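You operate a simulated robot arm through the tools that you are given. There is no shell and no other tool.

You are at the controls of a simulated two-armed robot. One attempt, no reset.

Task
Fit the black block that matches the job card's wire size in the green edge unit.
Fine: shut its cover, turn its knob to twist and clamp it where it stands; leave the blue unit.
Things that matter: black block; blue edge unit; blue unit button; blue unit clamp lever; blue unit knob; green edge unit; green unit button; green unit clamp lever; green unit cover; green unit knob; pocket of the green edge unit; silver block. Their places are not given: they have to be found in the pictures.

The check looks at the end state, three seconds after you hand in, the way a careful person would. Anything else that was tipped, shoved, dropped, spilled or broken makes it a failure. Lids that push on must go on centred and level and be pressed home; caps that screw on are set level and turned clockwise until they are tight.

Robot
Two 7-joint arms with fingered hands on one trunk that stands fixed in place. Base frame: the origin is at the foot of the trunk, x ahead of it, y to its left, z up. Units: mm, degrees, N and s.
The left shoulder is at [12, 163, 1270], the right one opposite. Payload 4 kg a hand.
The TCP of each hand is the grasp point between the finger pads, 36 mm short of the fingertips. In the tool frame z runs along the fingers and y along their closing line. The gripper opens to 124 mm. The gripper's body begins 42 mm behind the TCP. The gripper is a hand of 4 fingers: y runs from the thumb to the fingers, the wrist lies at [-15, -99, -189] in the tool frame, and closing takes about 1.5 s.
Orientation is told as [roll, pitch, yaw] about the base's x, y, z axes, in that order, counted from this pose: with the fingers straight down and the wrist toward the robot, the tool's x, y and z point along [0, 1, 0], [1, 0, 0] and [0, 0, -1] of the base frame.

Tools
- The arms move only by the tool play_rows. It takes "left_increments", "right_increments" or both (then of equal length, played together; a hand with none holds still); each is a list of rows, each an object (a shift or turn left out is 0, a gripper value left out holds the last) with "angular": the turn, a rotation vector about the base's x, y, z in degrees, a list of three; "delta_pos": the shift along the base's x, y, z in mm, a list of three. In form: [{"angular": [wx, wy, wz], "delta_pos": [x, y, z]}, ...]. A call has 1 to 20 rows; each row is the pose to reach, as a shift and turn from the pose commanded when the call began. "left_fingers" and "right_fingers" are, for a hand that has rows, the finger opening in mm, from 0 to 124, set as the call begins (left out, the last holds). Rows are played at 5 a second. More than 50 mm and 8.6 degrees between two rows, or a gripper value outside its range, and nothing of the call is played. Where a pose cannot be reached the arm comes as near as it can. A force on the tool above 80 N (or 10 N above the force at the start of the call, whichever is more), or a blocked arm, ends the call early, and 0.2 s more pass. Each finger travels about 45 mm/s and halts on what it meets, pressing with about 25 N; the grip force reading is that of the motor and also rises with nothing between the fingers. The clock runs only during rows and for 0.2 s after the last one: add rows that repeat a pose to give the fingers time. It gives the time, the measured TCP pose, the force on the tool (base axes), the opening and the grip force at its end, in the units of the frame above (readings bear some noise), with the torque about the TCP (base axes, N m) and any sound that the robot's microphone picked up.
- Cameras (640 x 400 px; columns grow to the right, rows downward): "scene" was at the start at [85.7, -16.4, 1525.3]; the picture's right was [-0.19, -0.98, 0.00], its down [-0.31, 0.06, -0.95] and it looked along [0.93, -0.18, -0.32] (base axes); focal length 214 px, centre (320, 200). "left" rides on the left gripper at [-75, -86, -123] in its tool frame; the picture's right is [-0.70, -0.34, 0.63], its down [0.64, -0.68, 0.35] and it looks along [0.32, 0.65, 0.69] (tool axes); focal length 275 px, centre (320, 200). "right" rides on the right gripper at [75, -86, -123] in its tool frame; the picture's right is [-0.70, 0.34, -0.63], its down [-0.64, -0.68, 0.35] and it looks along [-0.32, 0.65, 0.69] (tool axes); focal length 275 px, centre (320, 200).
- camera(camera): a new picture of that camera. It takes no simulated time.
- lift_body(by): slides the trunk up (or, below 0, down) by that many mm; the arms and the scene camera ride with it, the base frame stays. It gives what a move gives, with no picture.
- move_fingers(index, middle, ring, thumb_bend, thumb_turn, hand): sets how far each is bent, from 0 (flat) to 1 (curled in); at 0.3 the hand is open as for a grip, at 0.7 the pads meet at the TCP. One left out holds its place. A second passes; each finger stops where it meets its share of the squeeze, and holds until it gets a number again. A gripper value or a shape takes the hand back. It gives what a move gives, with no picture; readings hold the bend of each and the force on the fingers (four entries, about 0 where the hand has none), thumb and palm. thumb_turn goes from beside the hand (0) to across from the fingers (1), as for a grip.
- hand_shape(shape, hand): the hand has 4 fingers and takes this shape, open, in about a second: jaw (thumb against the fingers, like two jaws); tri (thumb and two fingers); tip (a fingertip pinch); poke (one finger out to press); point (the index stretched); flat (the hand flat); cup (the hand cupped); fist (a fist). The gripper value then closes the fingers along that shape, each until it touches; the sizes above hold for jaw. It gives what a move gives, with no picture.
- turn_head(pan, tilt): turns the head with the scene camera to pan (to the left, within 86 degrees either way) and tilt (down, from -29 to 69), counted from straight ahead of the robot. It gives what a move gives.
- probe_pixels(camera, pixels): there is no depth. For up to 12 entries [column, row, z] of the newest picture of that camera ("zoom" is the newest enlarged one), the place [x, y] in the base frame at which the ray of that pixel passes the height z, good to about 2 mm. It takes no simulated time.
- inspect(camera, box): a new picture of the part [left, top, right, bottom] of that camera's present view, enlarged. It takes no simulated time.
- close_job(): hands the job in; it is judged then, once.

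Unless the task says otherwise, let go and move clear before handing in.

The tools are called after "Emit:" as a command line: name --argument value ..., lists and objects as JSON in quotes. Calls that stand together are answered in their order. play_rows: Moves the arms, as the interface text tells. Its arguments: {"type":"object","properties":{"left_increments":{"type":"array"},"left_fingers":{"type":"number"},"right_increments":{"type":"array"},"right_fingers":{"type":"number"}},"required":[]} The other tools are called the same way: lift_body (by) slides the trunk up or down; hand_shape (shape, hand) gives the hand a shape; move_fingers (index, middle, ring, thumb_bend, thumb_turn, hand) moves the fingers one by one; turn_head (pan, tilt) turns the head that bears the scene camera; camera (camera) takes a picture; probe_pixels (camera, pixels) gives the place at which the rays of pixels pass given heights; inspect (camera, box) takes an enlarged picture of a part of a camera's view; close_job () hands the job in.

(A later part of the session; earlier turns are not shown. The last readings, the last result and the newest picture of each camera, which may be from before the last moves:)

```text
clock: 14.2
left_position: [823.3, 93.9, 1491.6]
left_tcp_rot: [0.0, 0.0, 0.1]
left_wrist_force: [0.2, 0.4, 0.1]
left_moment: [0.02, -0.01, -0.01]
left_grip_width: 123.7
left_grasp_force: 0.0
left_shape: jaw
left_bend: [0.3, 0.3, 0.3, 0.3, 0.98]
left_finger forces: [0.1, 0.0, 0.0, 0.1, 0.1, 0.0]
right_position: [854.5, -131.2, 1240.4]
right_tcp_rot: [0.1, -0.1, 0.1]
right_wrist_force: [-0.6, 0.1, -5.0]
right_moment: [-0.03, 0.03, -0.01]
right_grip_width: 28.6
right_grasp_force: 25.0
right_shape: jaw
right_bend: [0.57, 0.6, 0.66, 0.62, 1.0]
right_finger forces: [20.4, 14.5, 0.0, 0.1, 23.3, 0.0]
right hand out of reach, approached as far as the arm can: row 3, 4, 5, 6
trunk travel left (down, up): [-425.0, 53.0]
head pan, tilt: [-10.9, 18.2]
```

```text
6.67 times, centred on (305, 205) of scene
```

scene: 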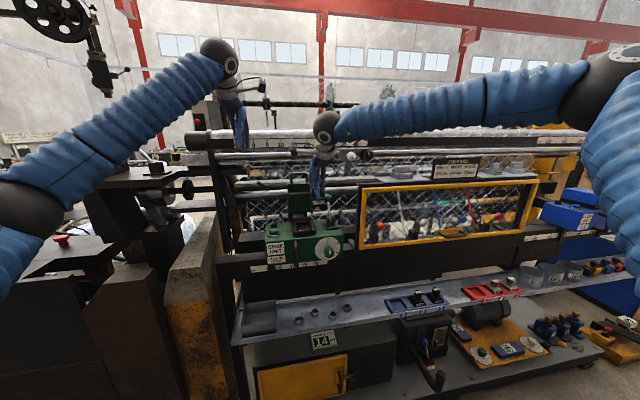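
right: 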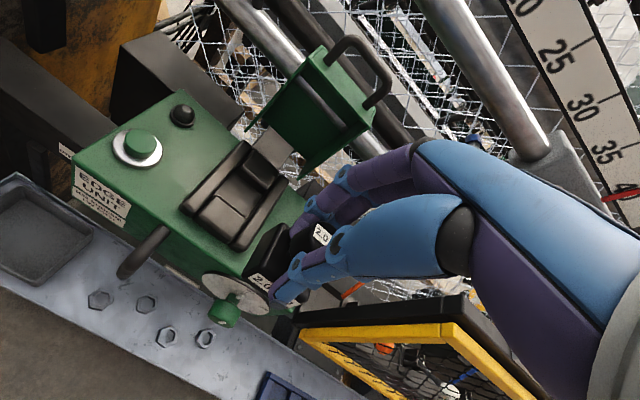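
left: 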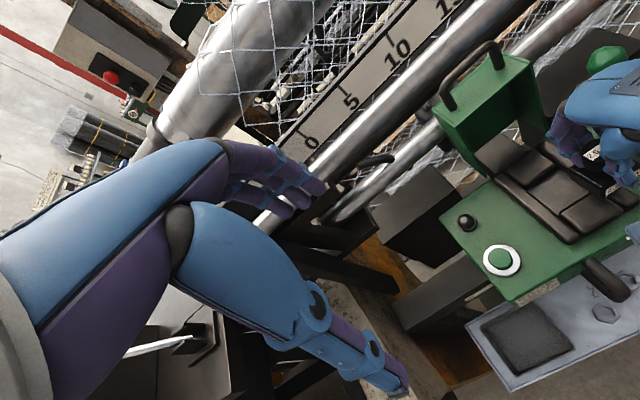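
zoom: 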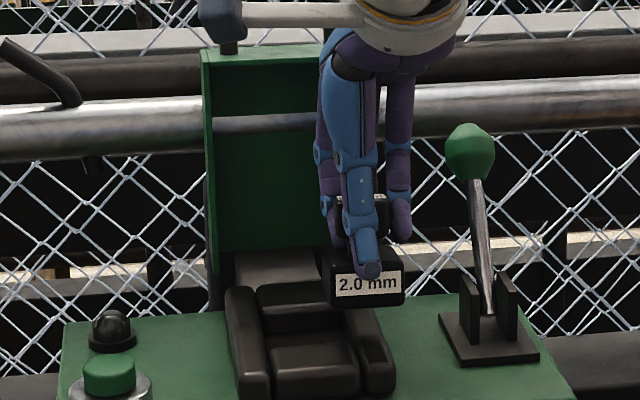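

The right arm ran out of reach at (854,-131,1240), so the pocket needs a higher trunk and a slight forward pitch of the hand. I'll raise the trunk by 50 mm and see where the hands stand.

Emit:
lift_body --by 50

Emit:
camera --camera "scene"

```text
clock: 15.1
left_position: [824.2, 94.1, 1540.0]
left_tcp_rot: [0.1, 0.2, 0.1]
left_wrist_force: [-0.8, 0.1, -1.2]
left_moment: [0.01, 0.01, 0.02]
left_grip_width: 123.6
left_grasp_force: 0.0
left_shape: jaw
left_bend: [0.3, 0.3, 0.3, 0.3, 0.98]
left_finger forces: [0.1, 0.0, 0.0, 0.0, 0.1, 0.0]
right_position: [855.1, -131.9, 1289.9]
right_tcp_rot: [0.2, -0.1, 0.1]
right_wrist_force: [-0.2, 0.4, -5.2]
right_moment: [0.06, 0.02, -0.03]
right_grip_width: 28.4
right_grasp_force: 25.2
right_shape: jaw
right_bend: [0.57, 0.6, 0.66, 0.62, 1.0]
right_finger forces: [20.4, 14.2, 0.0, 0.0, 23.3, 0.0]
trunk travel left (down, up): [-475.0, 3.0]
head pan, tilt: [-10.9, 18.2]
```

```text
taken
```

scene: 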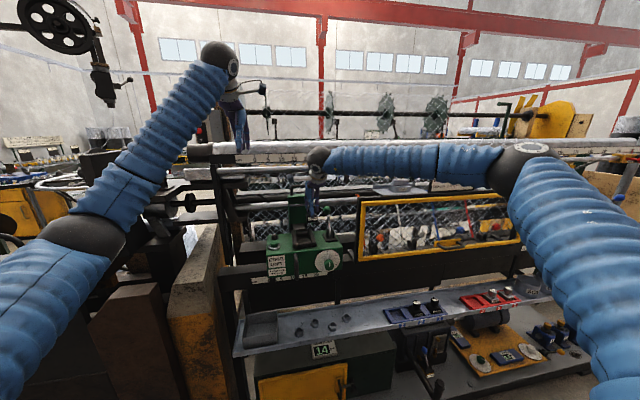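

With the trunk up, the right hand holds at (855,-132,1290) and the arm's elbow is swung out to the right, near scene pixel (520,165). I'll test a target above the pocket with a 7° forward pitch.

Emit:
play_rows --right_increments '[{"delta_pos": [0, 0, 0], "angular": [0, 0, 0]}, {"delta_pos": [0, 0, 0], "angular": [0, -4, 0]}, {"delta_pos": [0, 0, 0], "angular": [0, -7, 0]}, {"delta_pos": [0, 0, 0], "angular": [0, -7, 0]}]'

```text
clock: 16.1
left_position: [824.9, 94.4, 1539.5]
left_tcp_rot: [0.0, 0.1, 0.1]
left_wrist_force: [0.5, -0.3, -0.3]
left_moment: [0.02, 0.02, -0.02]
left_grip_width: 123.6
left_grasp_force: 0.1
left_shape: jaw
left_bend: [0.3, 0.3, 0.3, 0.3, 0.98]
left_finger forces: [0.0, 0.0, 0.1, 0.0, 0.1, 0.0]
right_position: [853.9, -132.3, 1291.6]
right_tcp_rot: [0.1, -7.2, 0.1]
right_wrist_force: [-0.3, -0.8, -5.6]
right_moment: [0.0, 0.06, 0.0]
right_grip_width: 28.5
right_grasp_force: 24.9
right_shape: jaw
right_bend: [0.57, 0.6, 0.66, 0.62, 1.0]
right_finger forces: [20.5, 14.3, 0.1, 0.0, 23.4, 0.1]
trunk travel left (down, up): [-475.0, 3.0]
head pan, tilt: [-10.9, 18.2]
```

The pitch was reached and the commanded pose equals the reached one. Now I'll try moving on to above the pocket at (881,-101,1290), keeping this pitch.

Emit:
play_rows --right_increments '[{"delta_pos": [9, 10, 0]}, {"delta_pos": [18, 21, 0]}, {"delta_pos": [27, 31.5, 0]}, {"delta_pos": [27, 31.5, 0]}]'

```text
clock: 17.1
left_position: [824.7, 93.3, 1540.5]
left_tcp_rot: [0.0, 0.0, 0.0]
left_wrist_force: [-0.6, -0.5, -1.4]
left_moment: [0.01, 0.02, 0.02]
left_grip_width: 123.8
left_grasp_force: 0.0
left_shape: jaw
left_bend: [0.3, 0.3, 0.3, 0.3, 0.98]
left_finger forces: [0.0, 0.0, 0.0, 0.1, 0.0, 0.1]
right_position: [863.4, -120.6, 1291.7]
right_tcp_rot: [0.3, -7.1, 0.0]
right_wrist_force: [-0.2, 0.3, -4.2]
right_moment: [-0.02, 0.03, -0.02]
right_grip_width: 28.6
right_grasp_force: 24.9
right_shape: jaw
right_bend: [0.57, 0.6, 0.66, 0.62, 1.0]
right_finger forces: [20.5, 14.3, 0.1, 0.0, 23.4, 0.0]
right hand out of reach, approached as far as the arm can: row 2, 3, 4
trunk travel left (down, up): [-475.0, 3.0]
head pan, tilt: [-10.9, 18.2]
```

It stopped again at (863,-121,1292), and since the elbow is well bent this looks like a wrist joint limit rather than arm length. I'll test whether yawing the hand counter-clockwise frees the reach; the block is clear in the air, with its bottom about 85 mm above the cushions.

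Emit:
play_rows --right_increments '[{"delta_pos": [0, 0, 0], "angular": [0, 2, 6]}, {"delta_pos": [0, 0, 0], "angular": [0, 4, 12]}, {"delta_pos": [0, 0, 0], "angular": [0, 7, 18]}, {"delta_pos": [6, 7, 0], "angular": [0, 7, 25]}, {"delta_pos": [12, 14, 0], "angular": [0, 7, 25]}, {"delta_pos": [18, 20, 0], "angular": [0, 7, 25]}, {"delta_pos": [18, 20, 0], "angular": [0, 7, 25]}]'

Emit:
camera --camera "scene"

```text
clock: 18.7
left_position: [826.0, 93.2, 1538.6]
left_tcp_rot: [0.0, 0.2, 0.0]
left_wrist_force: [-0.5, -0.7, -0.2]
left_moment: [0.01, 0.01, -0.01]
left_grip_width: 123.7
left_grasp_force: 0.2
left_shape: jaw
left_bend: [0.3, 0.3, 0.3, 0.3, 0.98]
left_finger forces: [0.1, 0.0, 0.0, 0.1, 0.0, 0.0]
right_position: [867.1, -117.1, 1292.3]
right_tcp_rot: [1.7, -0.5, 25.0]
right_wrist_force: [1.4, -0.5, -3.5]
right_moment: [-0.04, 0.0, 0.02]
right_grip_width: 28.2
right_grasp_force: 24.7
right_shape: jaw
right_bend: [0.57, 0.6, 0.66, 0.62, 1.0]
right_finger forces: [20.9, 14.7, 0.0, 0.0, 23.1, 0.0]
right hand out of reach, approached as far as the arm can: row 4, 5, 6, 7
trunk travel left (down, up): [-475.0, 3.0]
head pan, tilt: [-10.9, 18.2]
```

```text
taken
```

scene: 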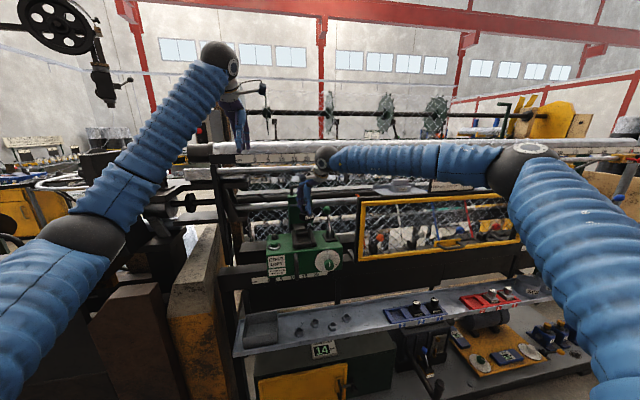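

Yaw barely helped: the hand stopped at (867,-117,1292) with the elbow still high and outside. The left arm reaches much further with its elbow low, so I'll raise the right hand to a mirrored high pose and see whether its elbow settles lower.

Emit:
play_rows --right_increments '[{"delta_pos": [-15, 2, 20], "angular": [0, 0, -6]}, {"delta_pos": [-30, 4, 45], "angular": [0, 0, -12]}, {"delta_pos": [-40, 6, 75], "angular": [0, 0, -18]}, {"delta_pos": [-45, 7, 110], "angular": [-1, 0, -25]}, {"delta_pos": [-50, 7, 150], "angular": [-1, 0, -25]}, {"delta_pos": [-50, 7, 195], "angular": [-1, 0, -25]}, {"delta_pos": [-45, 10, 235], "angular": [-1, 0, -25]}, {"delta_pos": [-45, 15, 270], "angular": [-1, 0, -25]}, {"delta_pos": [-45, 15, 270], "angular": [-1, 0, -25]}]'

Emit:
camera --camera "scene"

```text
clock: 20.7
left_position: [824.3, 93.7, 1539.8]
left_tcp_rot: [0.1, 0.1, 0.1]
left_wrist_force: [-0.9, 0.0, 0.3]
left_moment: [0.01, 0.02, -0.03]
left_grip_width: 123.6
left_grasp_force: 0.1
left_shape: jaw
left_bend: [0.3, 0.3, 0.3, 0.3, 0.98]
left_finger forces: [0.0, 0.0, 0.0, 0.1, 0.0, 0.0]
right_position: [800.2, -130.0, 1491.6]
right_tcp_rot: [0.7, -0.2, 0.0]
right_wrist_force: [-0.8, 0.3, -5.6]
right_moment: [0.0, 0.04, 0.01]
right_grip_width: 28.2
right_grasp_force: 25.4
right_shape: jaw
right_bend: [0.57, 0.6, 0.66, 0.62, 1.0]
right_finger forces: [22.0, 16.1, 0.0, 0.1, 23.2, 0.0]
right hand out of reach, approached as far as the arm can: row 4, 5, 6, 7, 8, 9
trunk travel left (down, up): [-475.0, 3.0]
head pan, tilt: [-10.9, 18.2]
```

```text
taken
```

scene: 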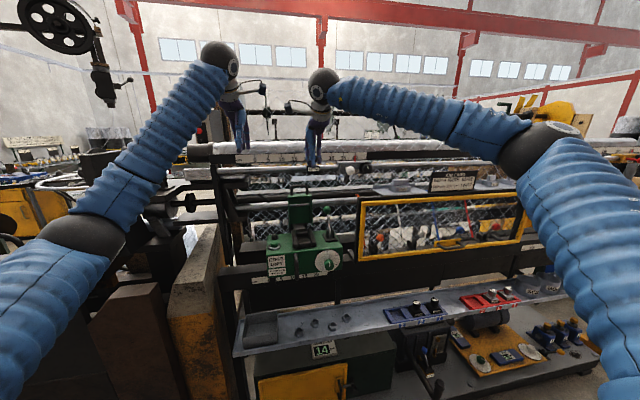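

The right arm still keeps its elbow high and out (scene pixel (540,145)). I'll back off to a roomy place and roll the hand about x to try to swing the elbow down, while the block stays gripped well clear of everything.

Emit:
play_rows --right_increments '[{"delta_pos": [-40, -20, -20]}, {"delta_pos": [-80, -40, -40]}, {"delta_pos": [-120, -60, -60]}, {"delta_pos": [-150, -80, -90]}, {"delta_pos": [-150, -80, -90], "angular": [8, 0, 0]}, {"delta_pos": [-150, -80, -90], "angular": [16, 0, 0]}, {"delta_pos": [-150, -80, -90], "angular": [24, 0, 0]}, {"delta_pos": [-150, -80, -90], "angular": [32, 0, 0]}, {"delta_pos": [-150, -80, -90], "angular": [40, 0, 0]}, {"delta_pos": [-150, -80, -90], "angular": [48, 0, 0]}, {"delta_pos": [-150, -80, -90], "angular": [48, 0, 0]}]'

Emit:
camera --camera "scene"

```text
clock: 23.1
left_position: [824.0, 94.4, 1540.5]
left_tcp_rot: [-0.1, 0.1, 0.1]
left_wrist_force: [-0.3, 0.2, -0.3]
left_moment: [-0.01, 0.01, 0.01]
left_grip_width: 123.9
left_grasp_force: 0.1
left_shape: jaw
left_bend: [0.3, 0.3, 0.3, 0.3, 0.98]
left_finger forces: [0.1, 0.1, 0.0, 0.1, 0.0, 0.0]
right_position: [649.9, -208.9, 1400.3]
right_tcp_rot: [48.7, -0.2, -0.2]
right_wrist_force: [-0.2, 0.5, -4.7]
right_moment: [-0.12, 0.02, 0.02]
right_grip_width: 28.1
right_grasp_force: 25.1
right_shape: jaw
right_bend: [0.58, 0.6, 0.66, 0.62, 1.0]
right_finger forces: [21.9, 17.9, 0.0, 0.0, 23.3, 0.0]
trunk travel left (down, up): [-475.0, 3.0]
head pan, tilt: [-10.9, 18.2]
```

```text
taken
```

scene: 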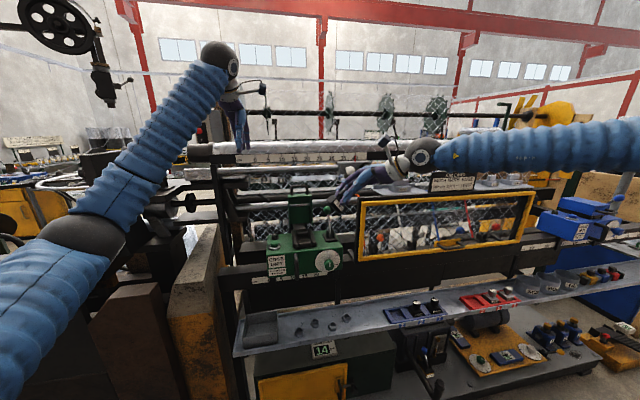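

The roll was reached but the elbow only moved further out to the right. I'll unroll, park the right hand further back, and then test whether the left arm can reach above the pocket.

Emit:
play_rows --right_increments '[{"delta_pos": [-10, -15, 0], "angular": [-8, 0, 0]}, {"delta_pos": [-20, -30, 0], "angular": [-16, 0, 0]}, {"delta_pos": [-30, -45, 0], "angular": [-24, 0, 0]}, {"delta_pos": [-40, -60, 0], "angular": [-32, 0, 0]}, {"delta_pos": [-50, -75, 0], "angular": [-40, 0, 0]}, {"delta_pos": [-60, -90, 0], "angular": [-48.5, 0, 0]}, {"delta_pos": [-70, -120, 0], "angular": [-48.5, 0, 0]}, {"delta_pos": [-70, -120, 0], "angular": [-48.5, 0, 0]}]'

Emit:
play_rows --left_increments '[{"delta_pos": [0, -40, -10]}, {"delta_pos": [0, -80, -20]}, {"delta_pos": [0, -120, -30]}, {"delta_pos": [5, -155, -50]}, {"delta_pos": [10, -180, -80]}, {"delta_pos": [15, -194, -120]}, {"delta_pos": [25, -194, -160]}, {"delta_pos": [35, -194, -200]}, {"delta_pos": [35, -194, -200]}]'

Emit:
camera --camera "scene"

```text
clock: 24.9
left_position: [825.3, 95.0, 1539.3]
left_tcp_rot: [-0.1, 0.2, 0.1]
left_wrist_force: [-0.3, 0.4, -1.0]
left_moment: [-0.03, 0.03, -0.04]
left_grip_width: 123.6
left_grasp_force: 0.1
left_shape: jaw
left_bend: [0.3, 0.3, 0.3, 0.3, 0.98]
left_finger forces: [0.1, 0.1, 0.1, 0.1, 0.1, 0.0]
right_position: [579.1, -329.1, 1400.4]
right_tcp_rot: [0.1, -0.2, 0.0]
right_wrist_force: [0.3, -0.5, -4.8]
right_moment: [-0.03, 0.01, 0.03]
right_grip_width: 28.0
right_grasp_force: 24.6
right_shape: jaw
right_bend: [0.58, 0.6, 0.66, 0.62, 1.0]
right_finger forces: [22.9, 18.7, 0.1, 0.0, 22.7, 0.0]
trunk travel left (down, up): [-475.0, 3.0]
head pan, tilt: [-10.9, 18.2]
```

```text
clock: 26.9
left_position: [857.9, -98.5, 1340.4]
left_tcp_rot: [0.0, 0.0, 0.2]
left_wrist_force: [0.5, 0.4, 0.0]
left_moment: [-0.01, 0.02, -0.02]
left_grip_width: 123.8
left_grasp_force: 0.0
left_shape: jaw
left_bend: [0.3, 0.3, 0.3, 0.3, 0.98]
left_finger forces: [0.0, 0.0, 0.0, 0.1, 0.1, 0.0]
right_position: [579.4, -331.8, 1401.5]
right_tcp_rot: [0.2, -0.4, 0.1]
right_wrist_force: [0.3, 0.3, -4.1]
right_moment: [-0.02, 0.05, 0.0]
right_grip_width: 28.1
right_grasp_force: 25.3
right_shape: jaw
right_bend: [0.58, 0.6, 0.66, 0.62, 1.0]
right_finger forces: [23.0, 18.7, 0.1, 0.0, 22.7, 0.1]
trunk travel left (down, up): [-475.0, 3.0]
head pan, tilt: [-10.9, 18.2]
```

```text
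taken
```

scene: 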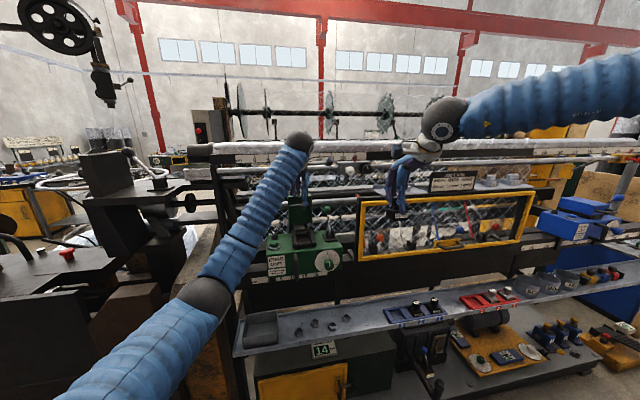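

The left arm reached (858,-98,1340) with no complaint. I'll narrow its fingers and test down to the placing height above the pocket.

Emit:
play_rows --left_increments '[{"delta_pos": [0, 0, 0]}, {"delta_pos": [10, 0, -30]}, {"delta_pos": [20, 0, -60]}, {"delta_pos": [24, -1, -90]}, {"delta_pos": [24, -1, -120]}, {"delta_pos": [24, -1, -120]}]' --left_fingers 60

Emit:
camera --camera "left"

Emit:
camera --camera "scene"

```text
clock: 28.3
left_position: [882.6, -100.3, 1221.3]
left_tcp_rot: [-0.1, 0.0, 0.1]
left_wrist_force: [0.8, 1.0, -0.5]
left_moment: [0.0, 0.0, 0.02]
left_grip_width: 60.3
left_grasp_force: 0.0
left_shape: jaw
left_bend: [0.42, 0.46, 0.45, 0.56, 1.0]
left_finger forces: [0.0, 0.0, 0.0, 0.1, 0.1, 0.1]
right_position: [578.5, -329.8, 1400.4]
right_tcp_rot: [0.2, -0.4, 0.0]
right_wrist_force: [-0.9, -0.1, -4.5]
right_moment: [0.01, 0.04, 0.01]
right_grip_width: 28.1
right_grasp_force: 25.2
right_shape: jaw
right_bend: [0.58, 0.6, 0.66, 0.62, 1.0]
right_finger forces: [23.0, 18.6, 0.0, 0.1, 22.7, 0.0]
trunk travel left (down, up): [-475.0, 3.0]
head pan, tilt: [-10.9, 18.2]
```

```text
taken
```

left: 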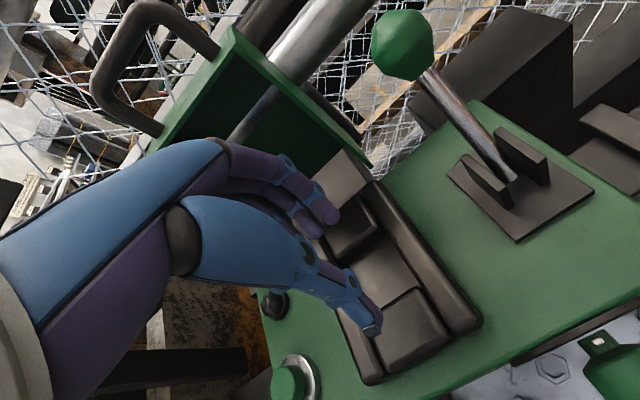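

```text
taken
```

scene: 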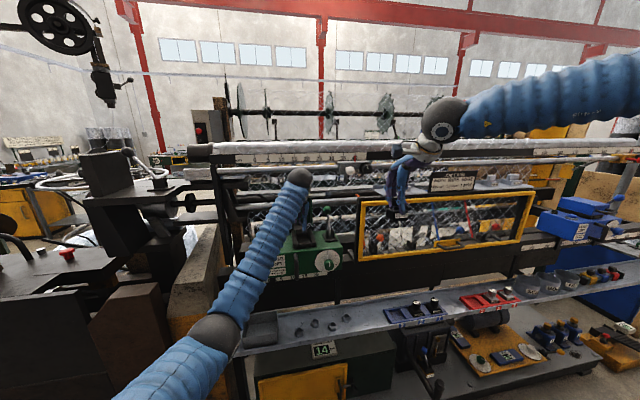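

The left arm reaches the pocket easily (882.6,-100.3,1221), so it should do the placing. I'll hand the block over by setting it down on a bare part of the shelf, so let me look at the shelf between the nuts and the tray.

Emit:
inspect --camera "scene" --box '[290, 285, 410, 360]'

Emit:
probe_pixels --camera "scene" --pixels '[[345, 316, 788], [365, 316, 788], [365, 308, 788], [365, 325, 788], [385, 315, 795], [345, 308, 788]]'

Emit:
camera --camera "right"

```text
5.33 times, centred on (350, 322) of scene
```

zoom: 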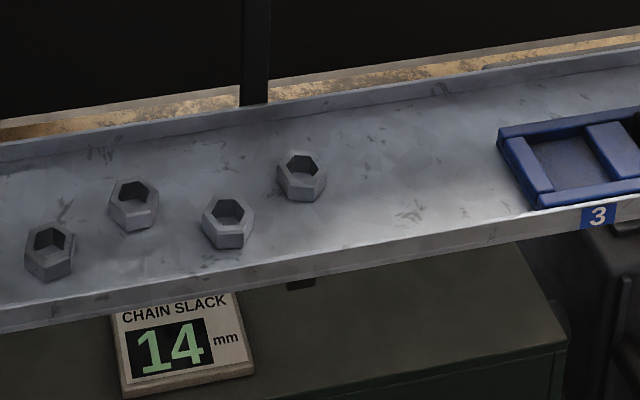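

```text
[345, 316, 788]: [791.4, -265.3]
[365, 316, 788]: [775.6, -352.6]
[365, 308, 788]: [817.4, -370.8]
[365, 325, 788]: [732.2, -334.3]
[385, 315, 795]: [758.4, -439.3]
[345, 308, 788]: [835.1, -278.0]
```

```text
taken
```

right: 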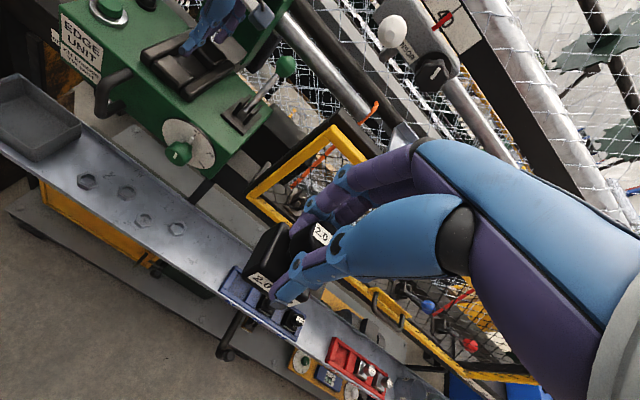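

The shelf is bare between the last nut (y≈-250) and the tray (y≈-440). Before setting the block there at about (760,-315), I'll check the left hand can reach that spot: right hand aside first, then left up and back.

Emit:
play_rows --right_increments '[{"delta_pos": [-20, -40, 0]}, {"delta_pos": [-40, -80, 0]}, {"delta_pos": [-60, -120, 0]}, {"delta_pos": [-80, -150, 0]}, {"delta_pos": [-80, -150, 0]}]' --left_increments '[{"delta_pos": [0, 0, 40]}, {"delta_pos": [-10, 0, 85]}, {"delta_pos": [-40, 0, 115]}, {"delta_pos": [-80, 0, 135]}, {"delta_pos": [-120, 0, 135]}]'

Emit:
play_rows --left_increments '[{"delta_pos": [-20, -20, -30], "angular": [0, 0, -8]}, {"delta_pos": [-30, -40, -70], "angular": [0, 0, -16]}, {"delta_pos": [-40, -60, -110], "angular": [0, 0, -24]}, {"delta_pos": [-40, -80, -150], "angular": [0, 0, -30]}, {"delta_pos": [-40, -105, -190], "angular": [0, 0, -30]}, {"delta_pos": [-40, -130, -230], "angular": [0, 0, -30]}, {"delta_pos": [-30, -155, -270], "angular": [0, 0, -30]}, {"delta_pos": [-20, -180, -310], "angular": [0, 0, -30]}, {"delta_pos": [-10, -205, -345], "angular": [0, 0, -30]}, {"delta_pos": [-5, -215, -385], "angular": [0, 0, -30]}, {"delta_pos": [-5, -215, -385], "angular": [0, 0, -30]}]'

Emit:
camera --camera "scene"

Emit:
camera --camera "left"

```text
clock: 29.5
left_position: [790.5, -104.5, 1348.2]
left_tcp_rot: [-0.1, -0.1, 0.1]
left_wrist_force: [-0.7, -0.4, -0.4]
left_moment: [0.01, 0.03, -0.01]
left_grip_width: 59.9
left_grasp_force: 0.0
left_shape: jaw
left_bend: [0.42, 0.46, 0.45, 0.56, 1.0]
left_finger forces: [0.1, 0.0, 0.0, 0.0, 0.0, 0.1]
left hand out of reach, approached as far as the arm can: row 5
right_position: [501.3, -478.9, 1398.3]
right_tcp_rot: [0.1, -0.2, 0.1]
right_wrist_force: [-0.2, -0.1, -4.8]
right_moment: [0.02, 0.04, 0.03]
right_grip_width: 28.1
right_grasp_force: 24.7
right_shape: jaw
right_bend: [0.58, 0.6, 0.66, 0.62, 1.0]
right_finger forces: [23.5, 19.2, 0.1, 0.0, 22.8, 0.0]
trunk travel left (down, up): [-475.0, 3.0]
head pan, tilt: [-10.9, 18.2]
```

```text
clock: 31.1
left_position: [793.9, -213.3, 1156.5]
left_tcp_rot: [4.2, -5.1, -27.7]
left_wrist_force: [-8.4, 0.2, 55.3]
left_moment: [-0.57, -0.84, -0.04]
left_grip_width: 56.4
left_grasp_force: 0.0
left_shape: jaw
left_bend: [0.79, 0.49, 0.45, 0.56, 1.0]
left_finger forces: [32.1, 20.1, 3.2, 0.0, 0.1, 0.0]
right_position: [493.9, -482.5, 1399.2]
right_tcp_rot: [0.3, -0.3, -0.1]
right_wrist_force: [0.0, -0.9, -5.1]
right_moment: [0.05, 0.06, -0.01]
right_grip_width: 27.8
right_grasp_force: 25.3
right_shape: jaw
right_bend: [0.58, 0.6, 0.66, 0.62, 1.0]
right_finger forces: [23.6, 19.3, 0.1, 0.0, 23.0, 0.0]
trunk travel left (down, up): [-475.0, 3.0]
head pan, tilt: [-10.9, 18.2]
stopped in row 7 (left hand): the force on the tool passed its limit at 95 N (the readings are from after the stop); the commanded pose is now the measured one
```

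```text
taken
```

scene: 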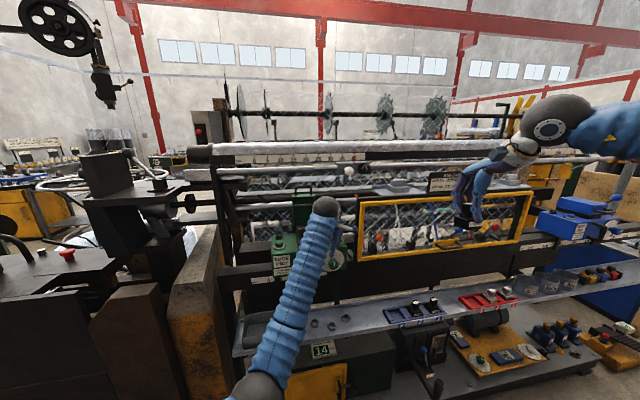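

```text
taken
```

left: 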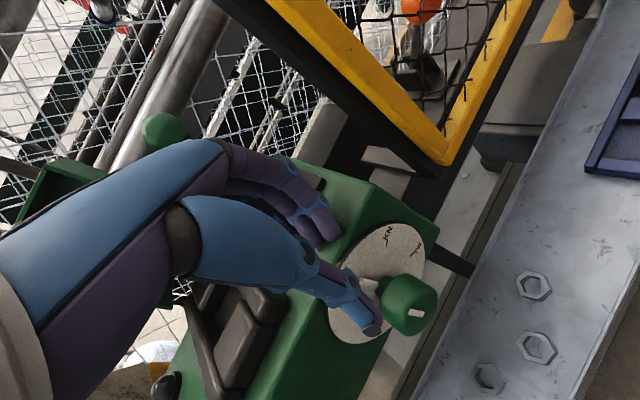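

I misjudged that move: the left hand hadn't cleared back far enough, and its fingers pressed on the green unit's top by the dial with 95 N before stopping. I'll lift straight up at once and then check the unit for any shift.

Emit:
play_rows --left_increments '[{"delta_pos": [0, 0, 15]}, {"delta_pos": [0, 0, 40]}, {"delta_pos": [0, 0, 75]}, {"delta_pos": [0, 0, 110]}, {"delta_pos": [0, 0, 150]}, {"delta_pos": [0, 0, 150]}]'

Emit:
camera --camera "left"

Emit:
inspect --camera "scene" --box '[255, 180, 375, 290]'

Emit:
inspect --camera "right" --box '[0, 0, 300, 240]'

```text
clock: 32.5
left_position: [793.4, -213.8, 1298.0]
left_tcp_rot: [3.9, -4.3, -27.7]
left_wrist_force: [-0.4, -0.1, 0.3]
left_moment: [-0.05, -0.01, -0.01]
left_grip_width: 60.0
left_grasp_force: 0.2
left_shape: jaw
left_bend: [0.42, 0.46, 0.45, 0.56, 1.0]
left_finger forces: [0.0, 0.0, 0.1, 0.0, 0.0, 0.0]
right_position: [499.3, -480.4, 1398.6]
right_tcp_rot: [0.1, -0.2, -0.1]
right_wrist_force: [-0.1, -0.2, -4.5]
right_moment: [-0.01, 0.07, 0.0]
right_grip_width: 27.9
right_grasp_force: 25.1
right_shape: jaw
right_bend: [0.58, 0.6, 0.66, 0.62, 1.0]
right_finger forces: [23.7, 19.3, 0.0, 0.1, 23.1, 0.0]
trunk travel left (down, up): [-475.0, 3.0]
head pan, tilt: [-10.9, 18.2]
```

```text
taken
```

left: 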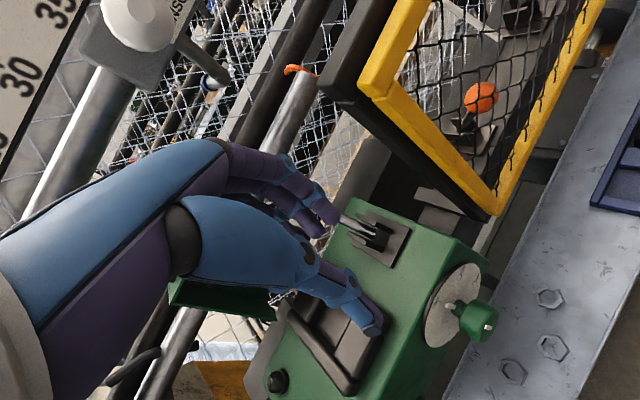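

```text
3.64 times, centred on (315, 235) of scene
```

zoom: 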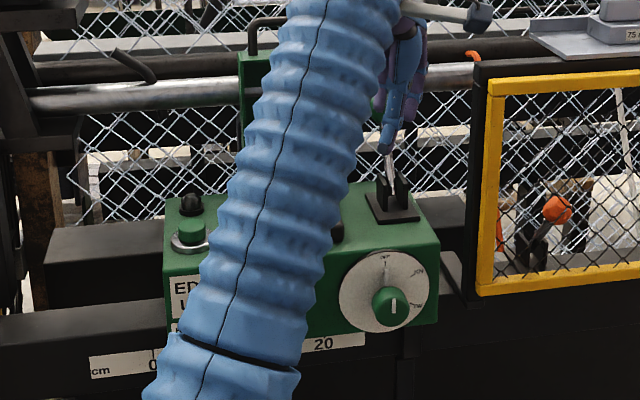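

```text
1.67 times, centred on (150, 120) of right
```

zoom: 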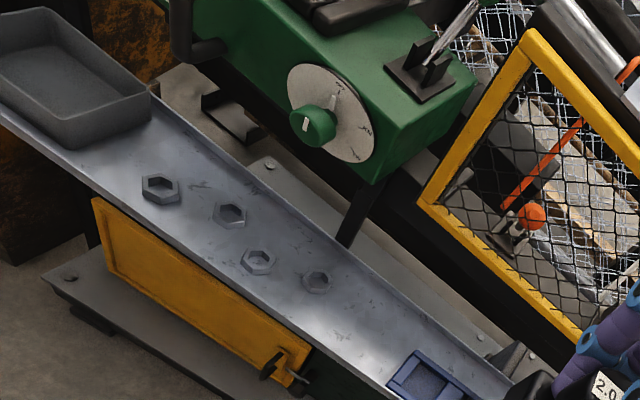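

The unit looks in place, but the left arm hides the scale. I'll take the left arm up and out to the left, then check the pointer, knob and lever properly.

Emit:
play_rows --left_increments '[{"delta_pos": [0, 10, 40], "angular": [-1, 1, 6]}, {"delta_pos": [0, 20, 85], "angular": [-2, 2, 12]}, {"delta_pos": [0, 45, 120], "angular": [-3, 3, 18]}, {"delta_pos": [0, 80, 145], "angular": [-4, 4, 24]}, {"delta_pos": [0, 120, 165], "angular": [-4, 4, 28]}, {"delta_pos": [5, 165, 180], "angular": [-4, 4, 28]}, {"delta_pos": [10, 210, 195], "angular": [-4, 4, 28]}, {"delta_pos": [20, 255, 205], "angular": [-4, 4, 28]}, {"delta_pos": [30, 300, 215], "angular": [-4, 4, 28]}, {"delta_pos": [30, 310, 220], "angular": [-4, 4, 28]}]'

Emit:
inspect --camera "scene" --box '[240, 180, 360, 290]'

Emit:
inspect --camera "scene" --box '[285, 240, 355, 290]'

Emit:
camera --camera "scene"

```text
clock: 34.7
left_position: [834.3, 97.4, 1517.3]
left_tcp_rot: [-0.9, -1.4, 0.7]
left_wrist_force: [0.4, 0.4, 0.1]
left_moment: [0.03, 0.01, -0.01]
left_grip_width: 60.0
left_grasp_force: 0.0
left_shape: jaw
left_bend: [0.42, 0.46, 0.45, 0.56, 1.0]
left_finger forces: [0.0, 0.0, 0.0, 0.1, 0.0, 0.0]
left hand out of reach, approached as far as the arm can: row 4, 5, 6, 7, 8, 9, 10
right_position: [499.4, -482.5, 1399.4]
right_tcp_rot: [0.3, -0.2, 0.0]
right_wrist_force: [-0.4, -0.7, -4.4]
right_moment: [0.02, 0.02, 0.0]
right_grip_width: 27.8
right_grasp_force: 24.8
right_shape: jaw
right_bend: [0.58, 0.6, 0.66, 0.62, 1.0]
right_finger forces: [23.6, 19.3, 0.1, 0.0, 23.1, 0.0]
trunk travel left (down, up): [-475.0, 3.0]
head pan, tilt: [-10.9, 18.2]
```

```text
3.64 times, centred on (300, 235) of scene
```

zoom: 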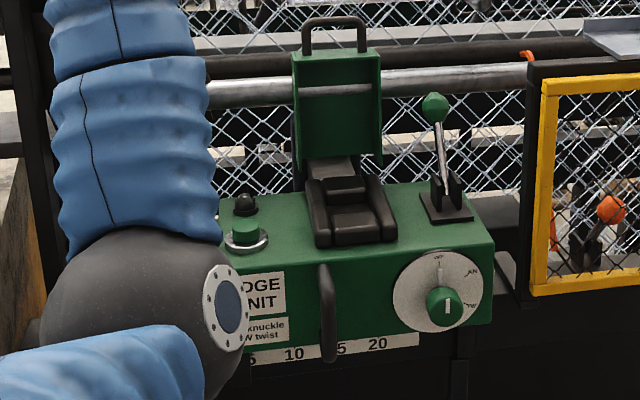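

```text
8.00 times, centred on (320, 265) of scene
```

zoom: 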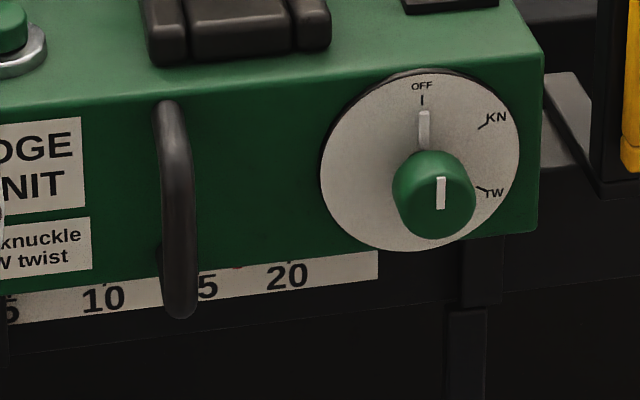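

```text
taken
```

scene: 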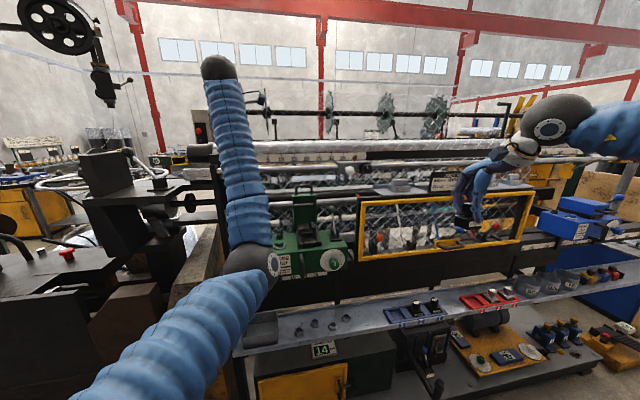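

Bad news: my push slid the green unit. The handle and pointer now sit around 17 cm, where they were at 15.0 before, so I'll have to slide it back. First I'll test whether the right hand reaches the pocket with a 25° roll (wrist to the right), which would let it do the placing itself.

Emit:
play_rows --right_increments '[{"delta_pos": [29, 33, 0], "angular": [5, 0, 0]}, {"delta_pos": [58, 66, 0], "angular": [10, 0, 0]}, {"delta_pos": [87, 99, 0], "angular": [15, 0, 0]}, {"delta_pos": [116, 132, 0], "angular": [20, 0, 0]}, {"delta_pos": [145, 165, 0], "angular": [25, 0, 0]}, {"delta_pos": [174, 198, 0], "angular": [25, 0, 0]}, {"delta_pos": [203, 231, 0], "angular": [25, 0, 0]}, {"delta_pos": [230, 258, -10], "angular": [25, 0, 0]}, {"delta_pos": [257, 285, -20], "angular": [25, 0, 0]}, {"delta_pos": [284, 312, -35], "angular": [25, 0, 0]}, {"delta_pos": [310, 335, -55], "angular": [25, 0, 0]}, {"delta_pos": [335, 350, -80], "angular": [25, 0, 0]}, {"delta_pos": [360, 362, -100], "angular": [25, 0, 0]}, {"delta_pos": [382, 382, -107], "angular": [25, 0, 0]}, {"delta_pos": [382, 382, -107], "angular": [25, 0, 0]}]'

Emit:
camera --camera "scene"

```text
clock: 37.9
left_position: [834.7, 97.7, 1518.8]
left_tcp_rot: [-0.9, -1.6, 0.6]
left_wrist_force: [0.5, -1.2, 1.1]
left_moment: [0.03, -0.02, -0.01]
left_grip_width: 59.8
left_grasp_force: 0.1
left_shape: jaw
left_bend: [0.42, 0.46, 0.45, 0.56, 1.0]
left_finger forces: [0.0, 0.0, 0.1, 0.0, 0.0, 0.0]
right_position: [881.5, -99.4, 1292.7]
right_tcp_rot: [25.2, -0.2, -0.2]
right_wrist_force: [-0.5, -1.1, -4.3]
right_moment: [-0.09, 0.01, 0.02]
right_grip_width: 27.8
right_grasp_force: 24.6
right_shape: jaw
right_bend: [0.58, 0.6, 0.66, 0.62, 1.0]
right_finger forces: [24.1, 22.2, 0.0, 0.1, 23.0, 0.0]
trunk travel left (down, up): [-475.0, 3.0]
head pan, tilt: [-10.9, 18.2]
```

```text
taken
```

scene: 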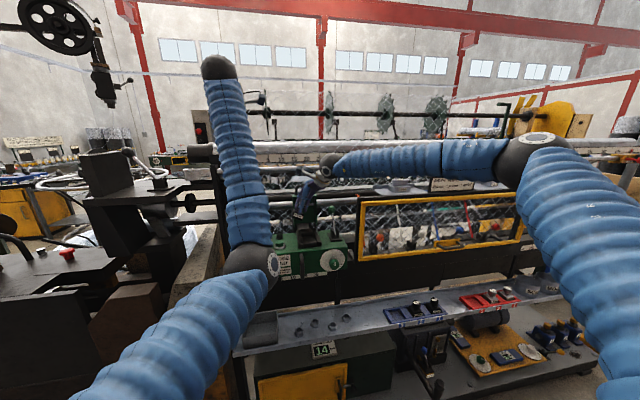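

With a 25° roll the right hand reaches (881.5,-99.4,1292.7). Since the unit now sits further right, I'll test how little roll is needed at y≈-119.

Emit:
play_rows --right_increments '[{"delta_pos": [0, -10, 0], "angular": [0, 0, 0]}, {"delta_pos": [0, -20, 0], "angular": [-5, 0, 0]}, {"delta_pos": [0, -20, 0], "angular": [-10, 0, 0]}, {"delta_pos": [0, -20, 0], "angular": [-15, 0, 0]}, {"delta_pos": [0, -20, 0], "angular": [-20, 0, 0]}, {"delta_pos": [0, -20, 0], "angular": [-25, 0, 0]}, {"delta_pos": [0, -20, 0], "angular": [-25, 0, 0]}]'

Emit:
camera --camera "right"

```text
clock: 39.5
left_position: [834.8, 97.0, 1516.5]
left_tcp_rot: [-1.0, -1.6, 0.5]
left_wrist_force: [-0.3, 0.3, 0.4]
left_moment: [0.01, 0.0, 0.02]
left_grip_width: 59.8
left_grasp_force: 0.0
left_shape: jaw
left_bend: [0.42, 0.46, 0.45, 0.56, 1.0]
left_finger forces: [0.0, 0.0, 0.1, 0.1, 0.0, 0.0]
right_position: [861.5, -139.6, 1292.2]
right_tcp_rot: [0.3, -0.4, -0.1]
right_wrist_force: [-0.5, 0.0, -5.0]
right_moment: [0.02, 0.03, 0.01]
right_grip_width: 27.8
right_grasp_force: 25.0
right_shape: jaw
right_bend: [0.58, 0.6, 0.66, 0.62, 1.0]
right_finger forces: [24.3, 21.7, 0.0, 0.1, 22.8, 0.0]
right hand out of reach, approached as far as the arm can: row 4, 5, 6, 7
trunk travel left (down, up): [-475.0, 3.0]
head pan, tilt: [-10.9, 18.2]
```

```text
taken
```

right: 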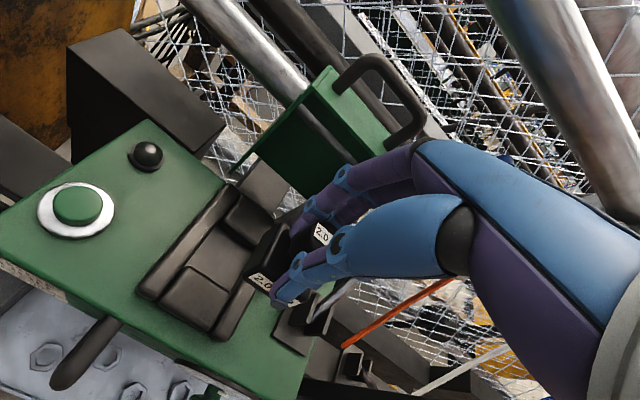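

With the unit where it stands now, a roll of about 15° is enough, and the tilted block can settle flat when released. I'll zoom in to measure the pocket's present place and the scale pointer.

Emit:
inspect --camera "right" --box '[130, 170, 310, 350]'

Emit:
inspect --camera "scene" --box '[290, 260, 350, 290]'

```text
2.22 times, centred on (220, 260) of right
```

zoom: 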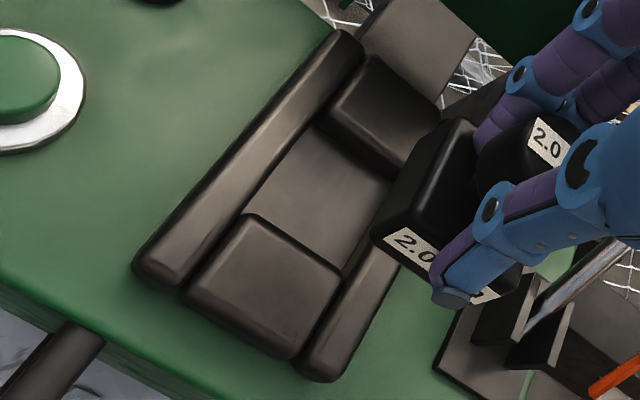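

```text
10.67 times, centred on (320, 275) of scene
```

zoom: 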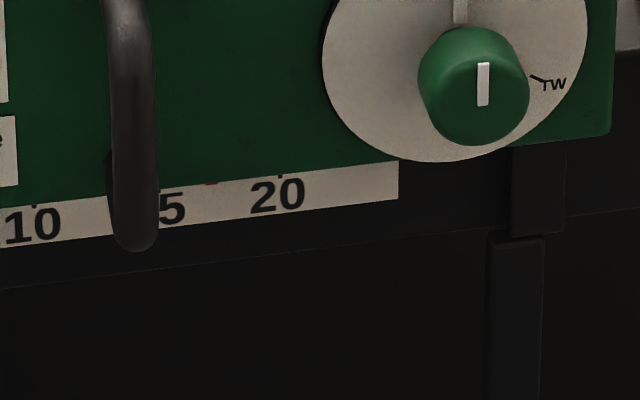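

The pointer now reads about 17.15 against 15.05 originally, so the unit is 21 mm to the right and I'll slide it back before clamping. Now I'll probe the pocket's present corners.

Emit:
probe_pixels --camera "right" --pixels '[[186.2, 266.8, 1152], [230.4, 291.5, 1152], [222.3, 227.6, 1152], [251, 247, 1152], [199, 260, 1152]]'

```text
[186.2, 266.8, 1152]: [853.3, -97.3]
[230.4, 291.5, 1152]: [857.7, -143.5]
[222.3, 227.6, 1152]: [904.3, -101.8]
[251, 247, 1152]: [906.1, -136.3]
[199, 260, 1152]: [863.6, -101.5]
```

The pocket is now centred at about (883.5,-120). I'll move over it at a safe height with only 8° of roll and see whether the arm gets there.

Emit:
play_rows --right_increments '[{"delta_pos": [0, 3, -10], "angular": [4, 0, 0]}, {"delta_pos": [7, 6, -20], "angular": [8, 0, 0]}, {"delta_pos": [14, 9, -35], "angular": [8, 0, 0]}, {"delta_pos": [21, 11, -50], "angular": [8, 0, 0]}, {"delta_pos": [21, 11, -50], "angular": [8, 0, 0]}]'

Emit:
inspect --camera "right" --box '[130, 170, 340, 350]'

Emit:
inspect --camera "left" --box '[440, 40, 640, 240]'

Emit:
inspect --camera "scene" --box '[275, 185, 345, 255]'

```text
clock: 40.7
left_position: [834.7, 97.8, 1516.9]
left_tcp_rot: [-0.9, -1.4, 0.6]
left_wrist_force: [-0.5, 0.1, -0.2]
left_moment: [-0.02, -0.02, -0.02]
left_grip_width: 59.9
left_grasp_force: 0.0
left_shape: jaw
left_bend: [0.42, 0.46, 0.45, 0.56, 1.0]
left_finger forces: [0.0, 0.1, 0.0, 0.0, 0.0, 0.0]
right_position: [877.0, -133.1, 1243.1]
right_tcp_rot: [8.1, -0.2, -0.1]
right_wrist_force: [0.6, -0.4, -4.6]
right_moment: [-0.02, 0.02, -0.02]
right_grip_width: 28.0
right_grasp_force: 25.2
right_shape: jaw
right_bend: [0.58, 0.6, 0.66, 0.62, 1.0]
right_finger forces: [24.4, 22.0, 0.0, 0.0, 22.8, 0.0]
right hand out of reach, approached as far as the arm can: row 4, 5
trunk travel left (down, up): [-475.0, 3.0]
head pan, tilt: [-10.9, 18.2]
```

```text
2.22 times, centred on (235, 260) of right
```

zoom: 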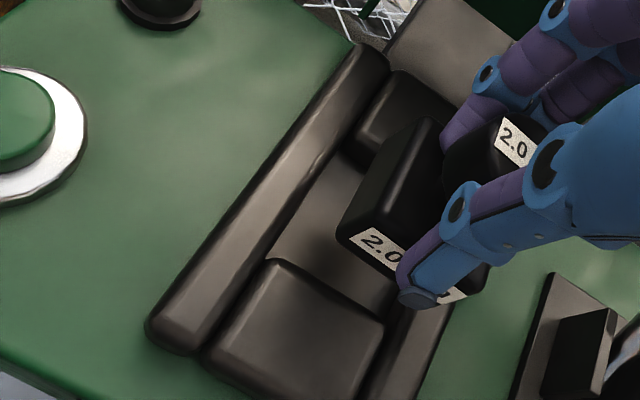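

```text
2.00 times, centred on (540, 140) of left
```

zoom: 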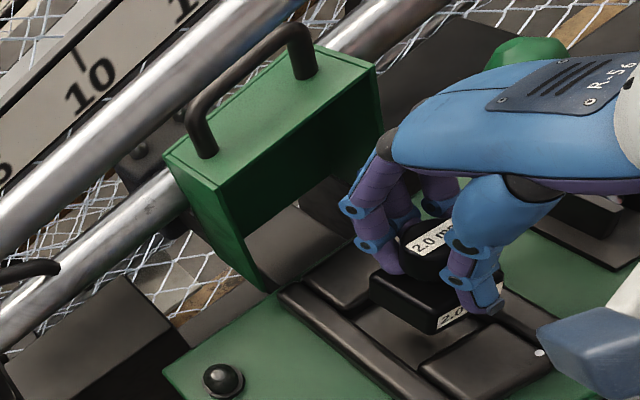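

```text
5.71 times, centred on (310, 220) of scene
```

zoom: 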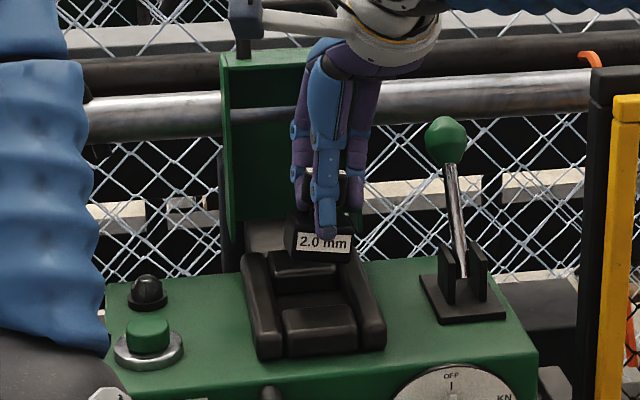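

It got to (877,-133,1243) with 8° of roll, a few mm short. I'll use 12° of roll and come down to just above the cushion tops, then compare block and pocket edges in the left and right views.

Emit:
play_rows --right_increments '[{"delta_pos": [0, 0, 0], "angular": [4, 0, 0]}, {"delta_pos": [3, 1, -8], "angular": [4, 0, 0]}, {"delta_pos": [5, 2.5, -16], "angular": [4, 0, 0]}, {"delta_pos": [5, 2.5, -24], "angular": [4, 0, 0]}, {"delta_pos": [5, 2.5, -24], "angular": [4, 0, 0]}]'

Emit:
inspect --camera "right" --box '[180, 170, 340, 330]'

Emit:
inspect --camera "left" --box '[520, 120, 640, 220]'

Emit:
inspect --camera "scene" --box '[295, 205, 335, 245]'

```text
clock: 41.9
left_position: [835.1, 98.2, 1517.4]
left_tcp_rot: [-0.9, -1.5, 0.5]
left_wrist_force: [1.3, -0.7, 0.2]
left_moment: [0.01, 0.01, 0.0]
left_grip_width: 60.0
left_grasp_force: 0.2
left_shape: jaw
left_bend: [0.42, 0.46, 0.45, 0.56, 1.0]
left_finger forces: [0.1, 0.1, 0.0, 0.0, 0.0, 0.1]
right_position: [882.1, -131.8, 1219.9]
right_tcp_rot: [12.1, -0.2, 0.0]
right_wrist_force: [-0.6, -0.8, -5.3]
right_moment: [0.01, 0.02, 0.0]
right_grip_width: 27.8
right_grasp_force: 25.3
right_shape: jaw
right_bend: [0.58, 0.6, 0.66, 0.62, 1.0]
right_finger forces: [24.3, 22.2, 0.0, 0.0, 22.7, 0.1]
trunk travel left (down, up): [-475.0, 3.0]
head pan, tilt: [-10.9, 18.2]
```

```text
2.50 times, centred on (260, 250) of right
```

zoom: 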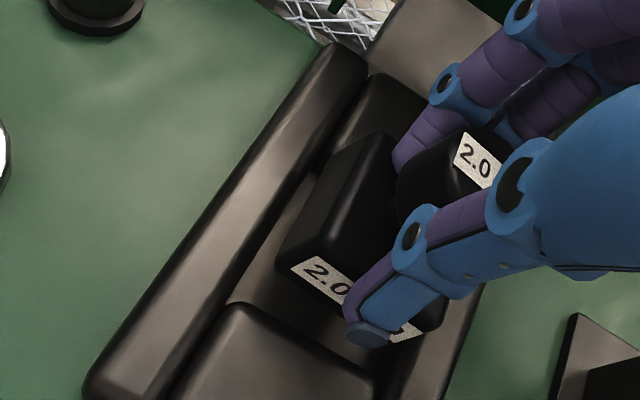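

```text
4.00 times, centred on (580, 170) of left
```

zoom: 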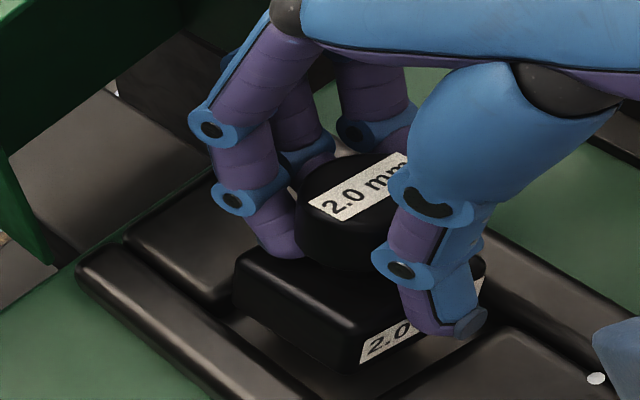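

```text
10.00 times, centred on (315, 225) of scene
```

zoom: 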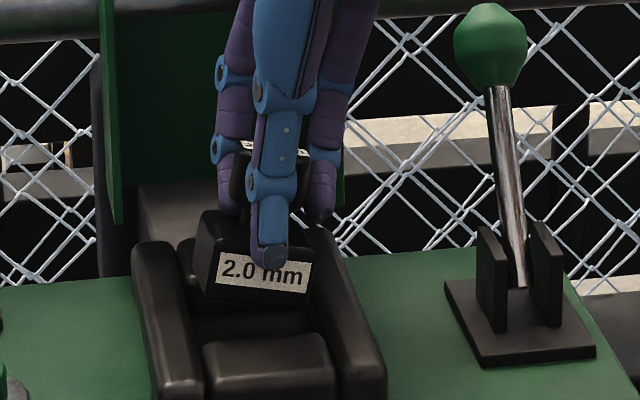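

The block sits centred between the rails: its front spans scene zoom columns 213–313 and the rails' inner edges are at 203 and 332. I'll lower slowly towards the floor, watching the force.

Emit:
play_rows --right_increments '[{"delta_pos": [0, -1, -4]}, {"delta_pos": [0, -1, -8]}, {"delta_pos": [0, -1, -12]}, {"delta_pos": [0, -1, -16]}, {"delta_pos": [0, -1, -16]}]'

Emit:
inspect --camera "left" --box '[520, 120, 640, 220]'

Emit:
inspect --camera "scene" --box '[295, 205, 335, 245]'

```text
clock: 43.1
left_position: [833.9, 97.7, 1517.1]
left_tcp_rot: [-0.8, -1.5, 0.6]
left_wrist_force: [0.1, -0.6, -0.1]
left_moment: [0.01, 0.0, -0.01]
left_grip_width: 60.0
left_grasp_force: 0.1
left_shape: jaw
left_bend: [0.42, 0.46, 0.45, 0.56, 1.0]
left_finger forces: [0.0, 0.1, 0.0, 0.1, 0.1, 0.1]
right_position: [880.0, -133.4, 1204.0]
right_tcp_rot: [12.3, -0.2, -0.1]
right_wrist_force: [-0.3, 1.0, -4.8]
right_moment: [-0.04, 0.05, 0.03]
right_grip_width: 27.7
right_grasp_force: 25.2
right_shape: jaw
right_bend: [0.58, 0.6, 0.66, 0.62, 1.0]
right_finger forces: [24.4, 22.3, 0.0, 0.1, 22.6, 0.0]
trunk travel left (down, up): [-475.0, 3.0]
head pan, tilt: [-10.9, 18.2]
```

```text
4.00 times, centred on (580, 170) of left
```

zoom: 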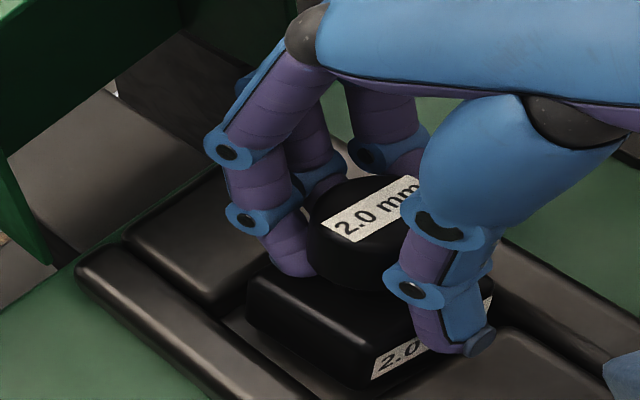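

```text
10.00 times, centred on (315, 225) of scene
```

zoom: 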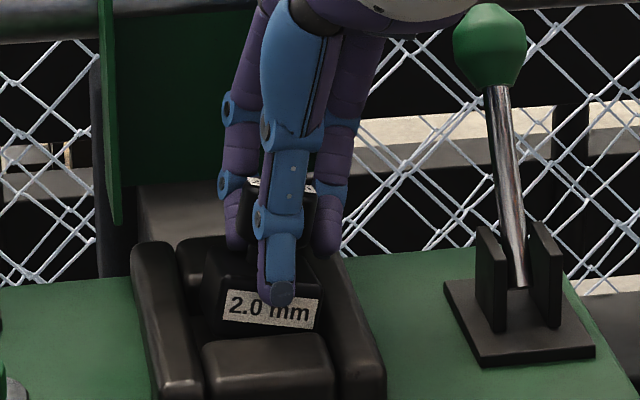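

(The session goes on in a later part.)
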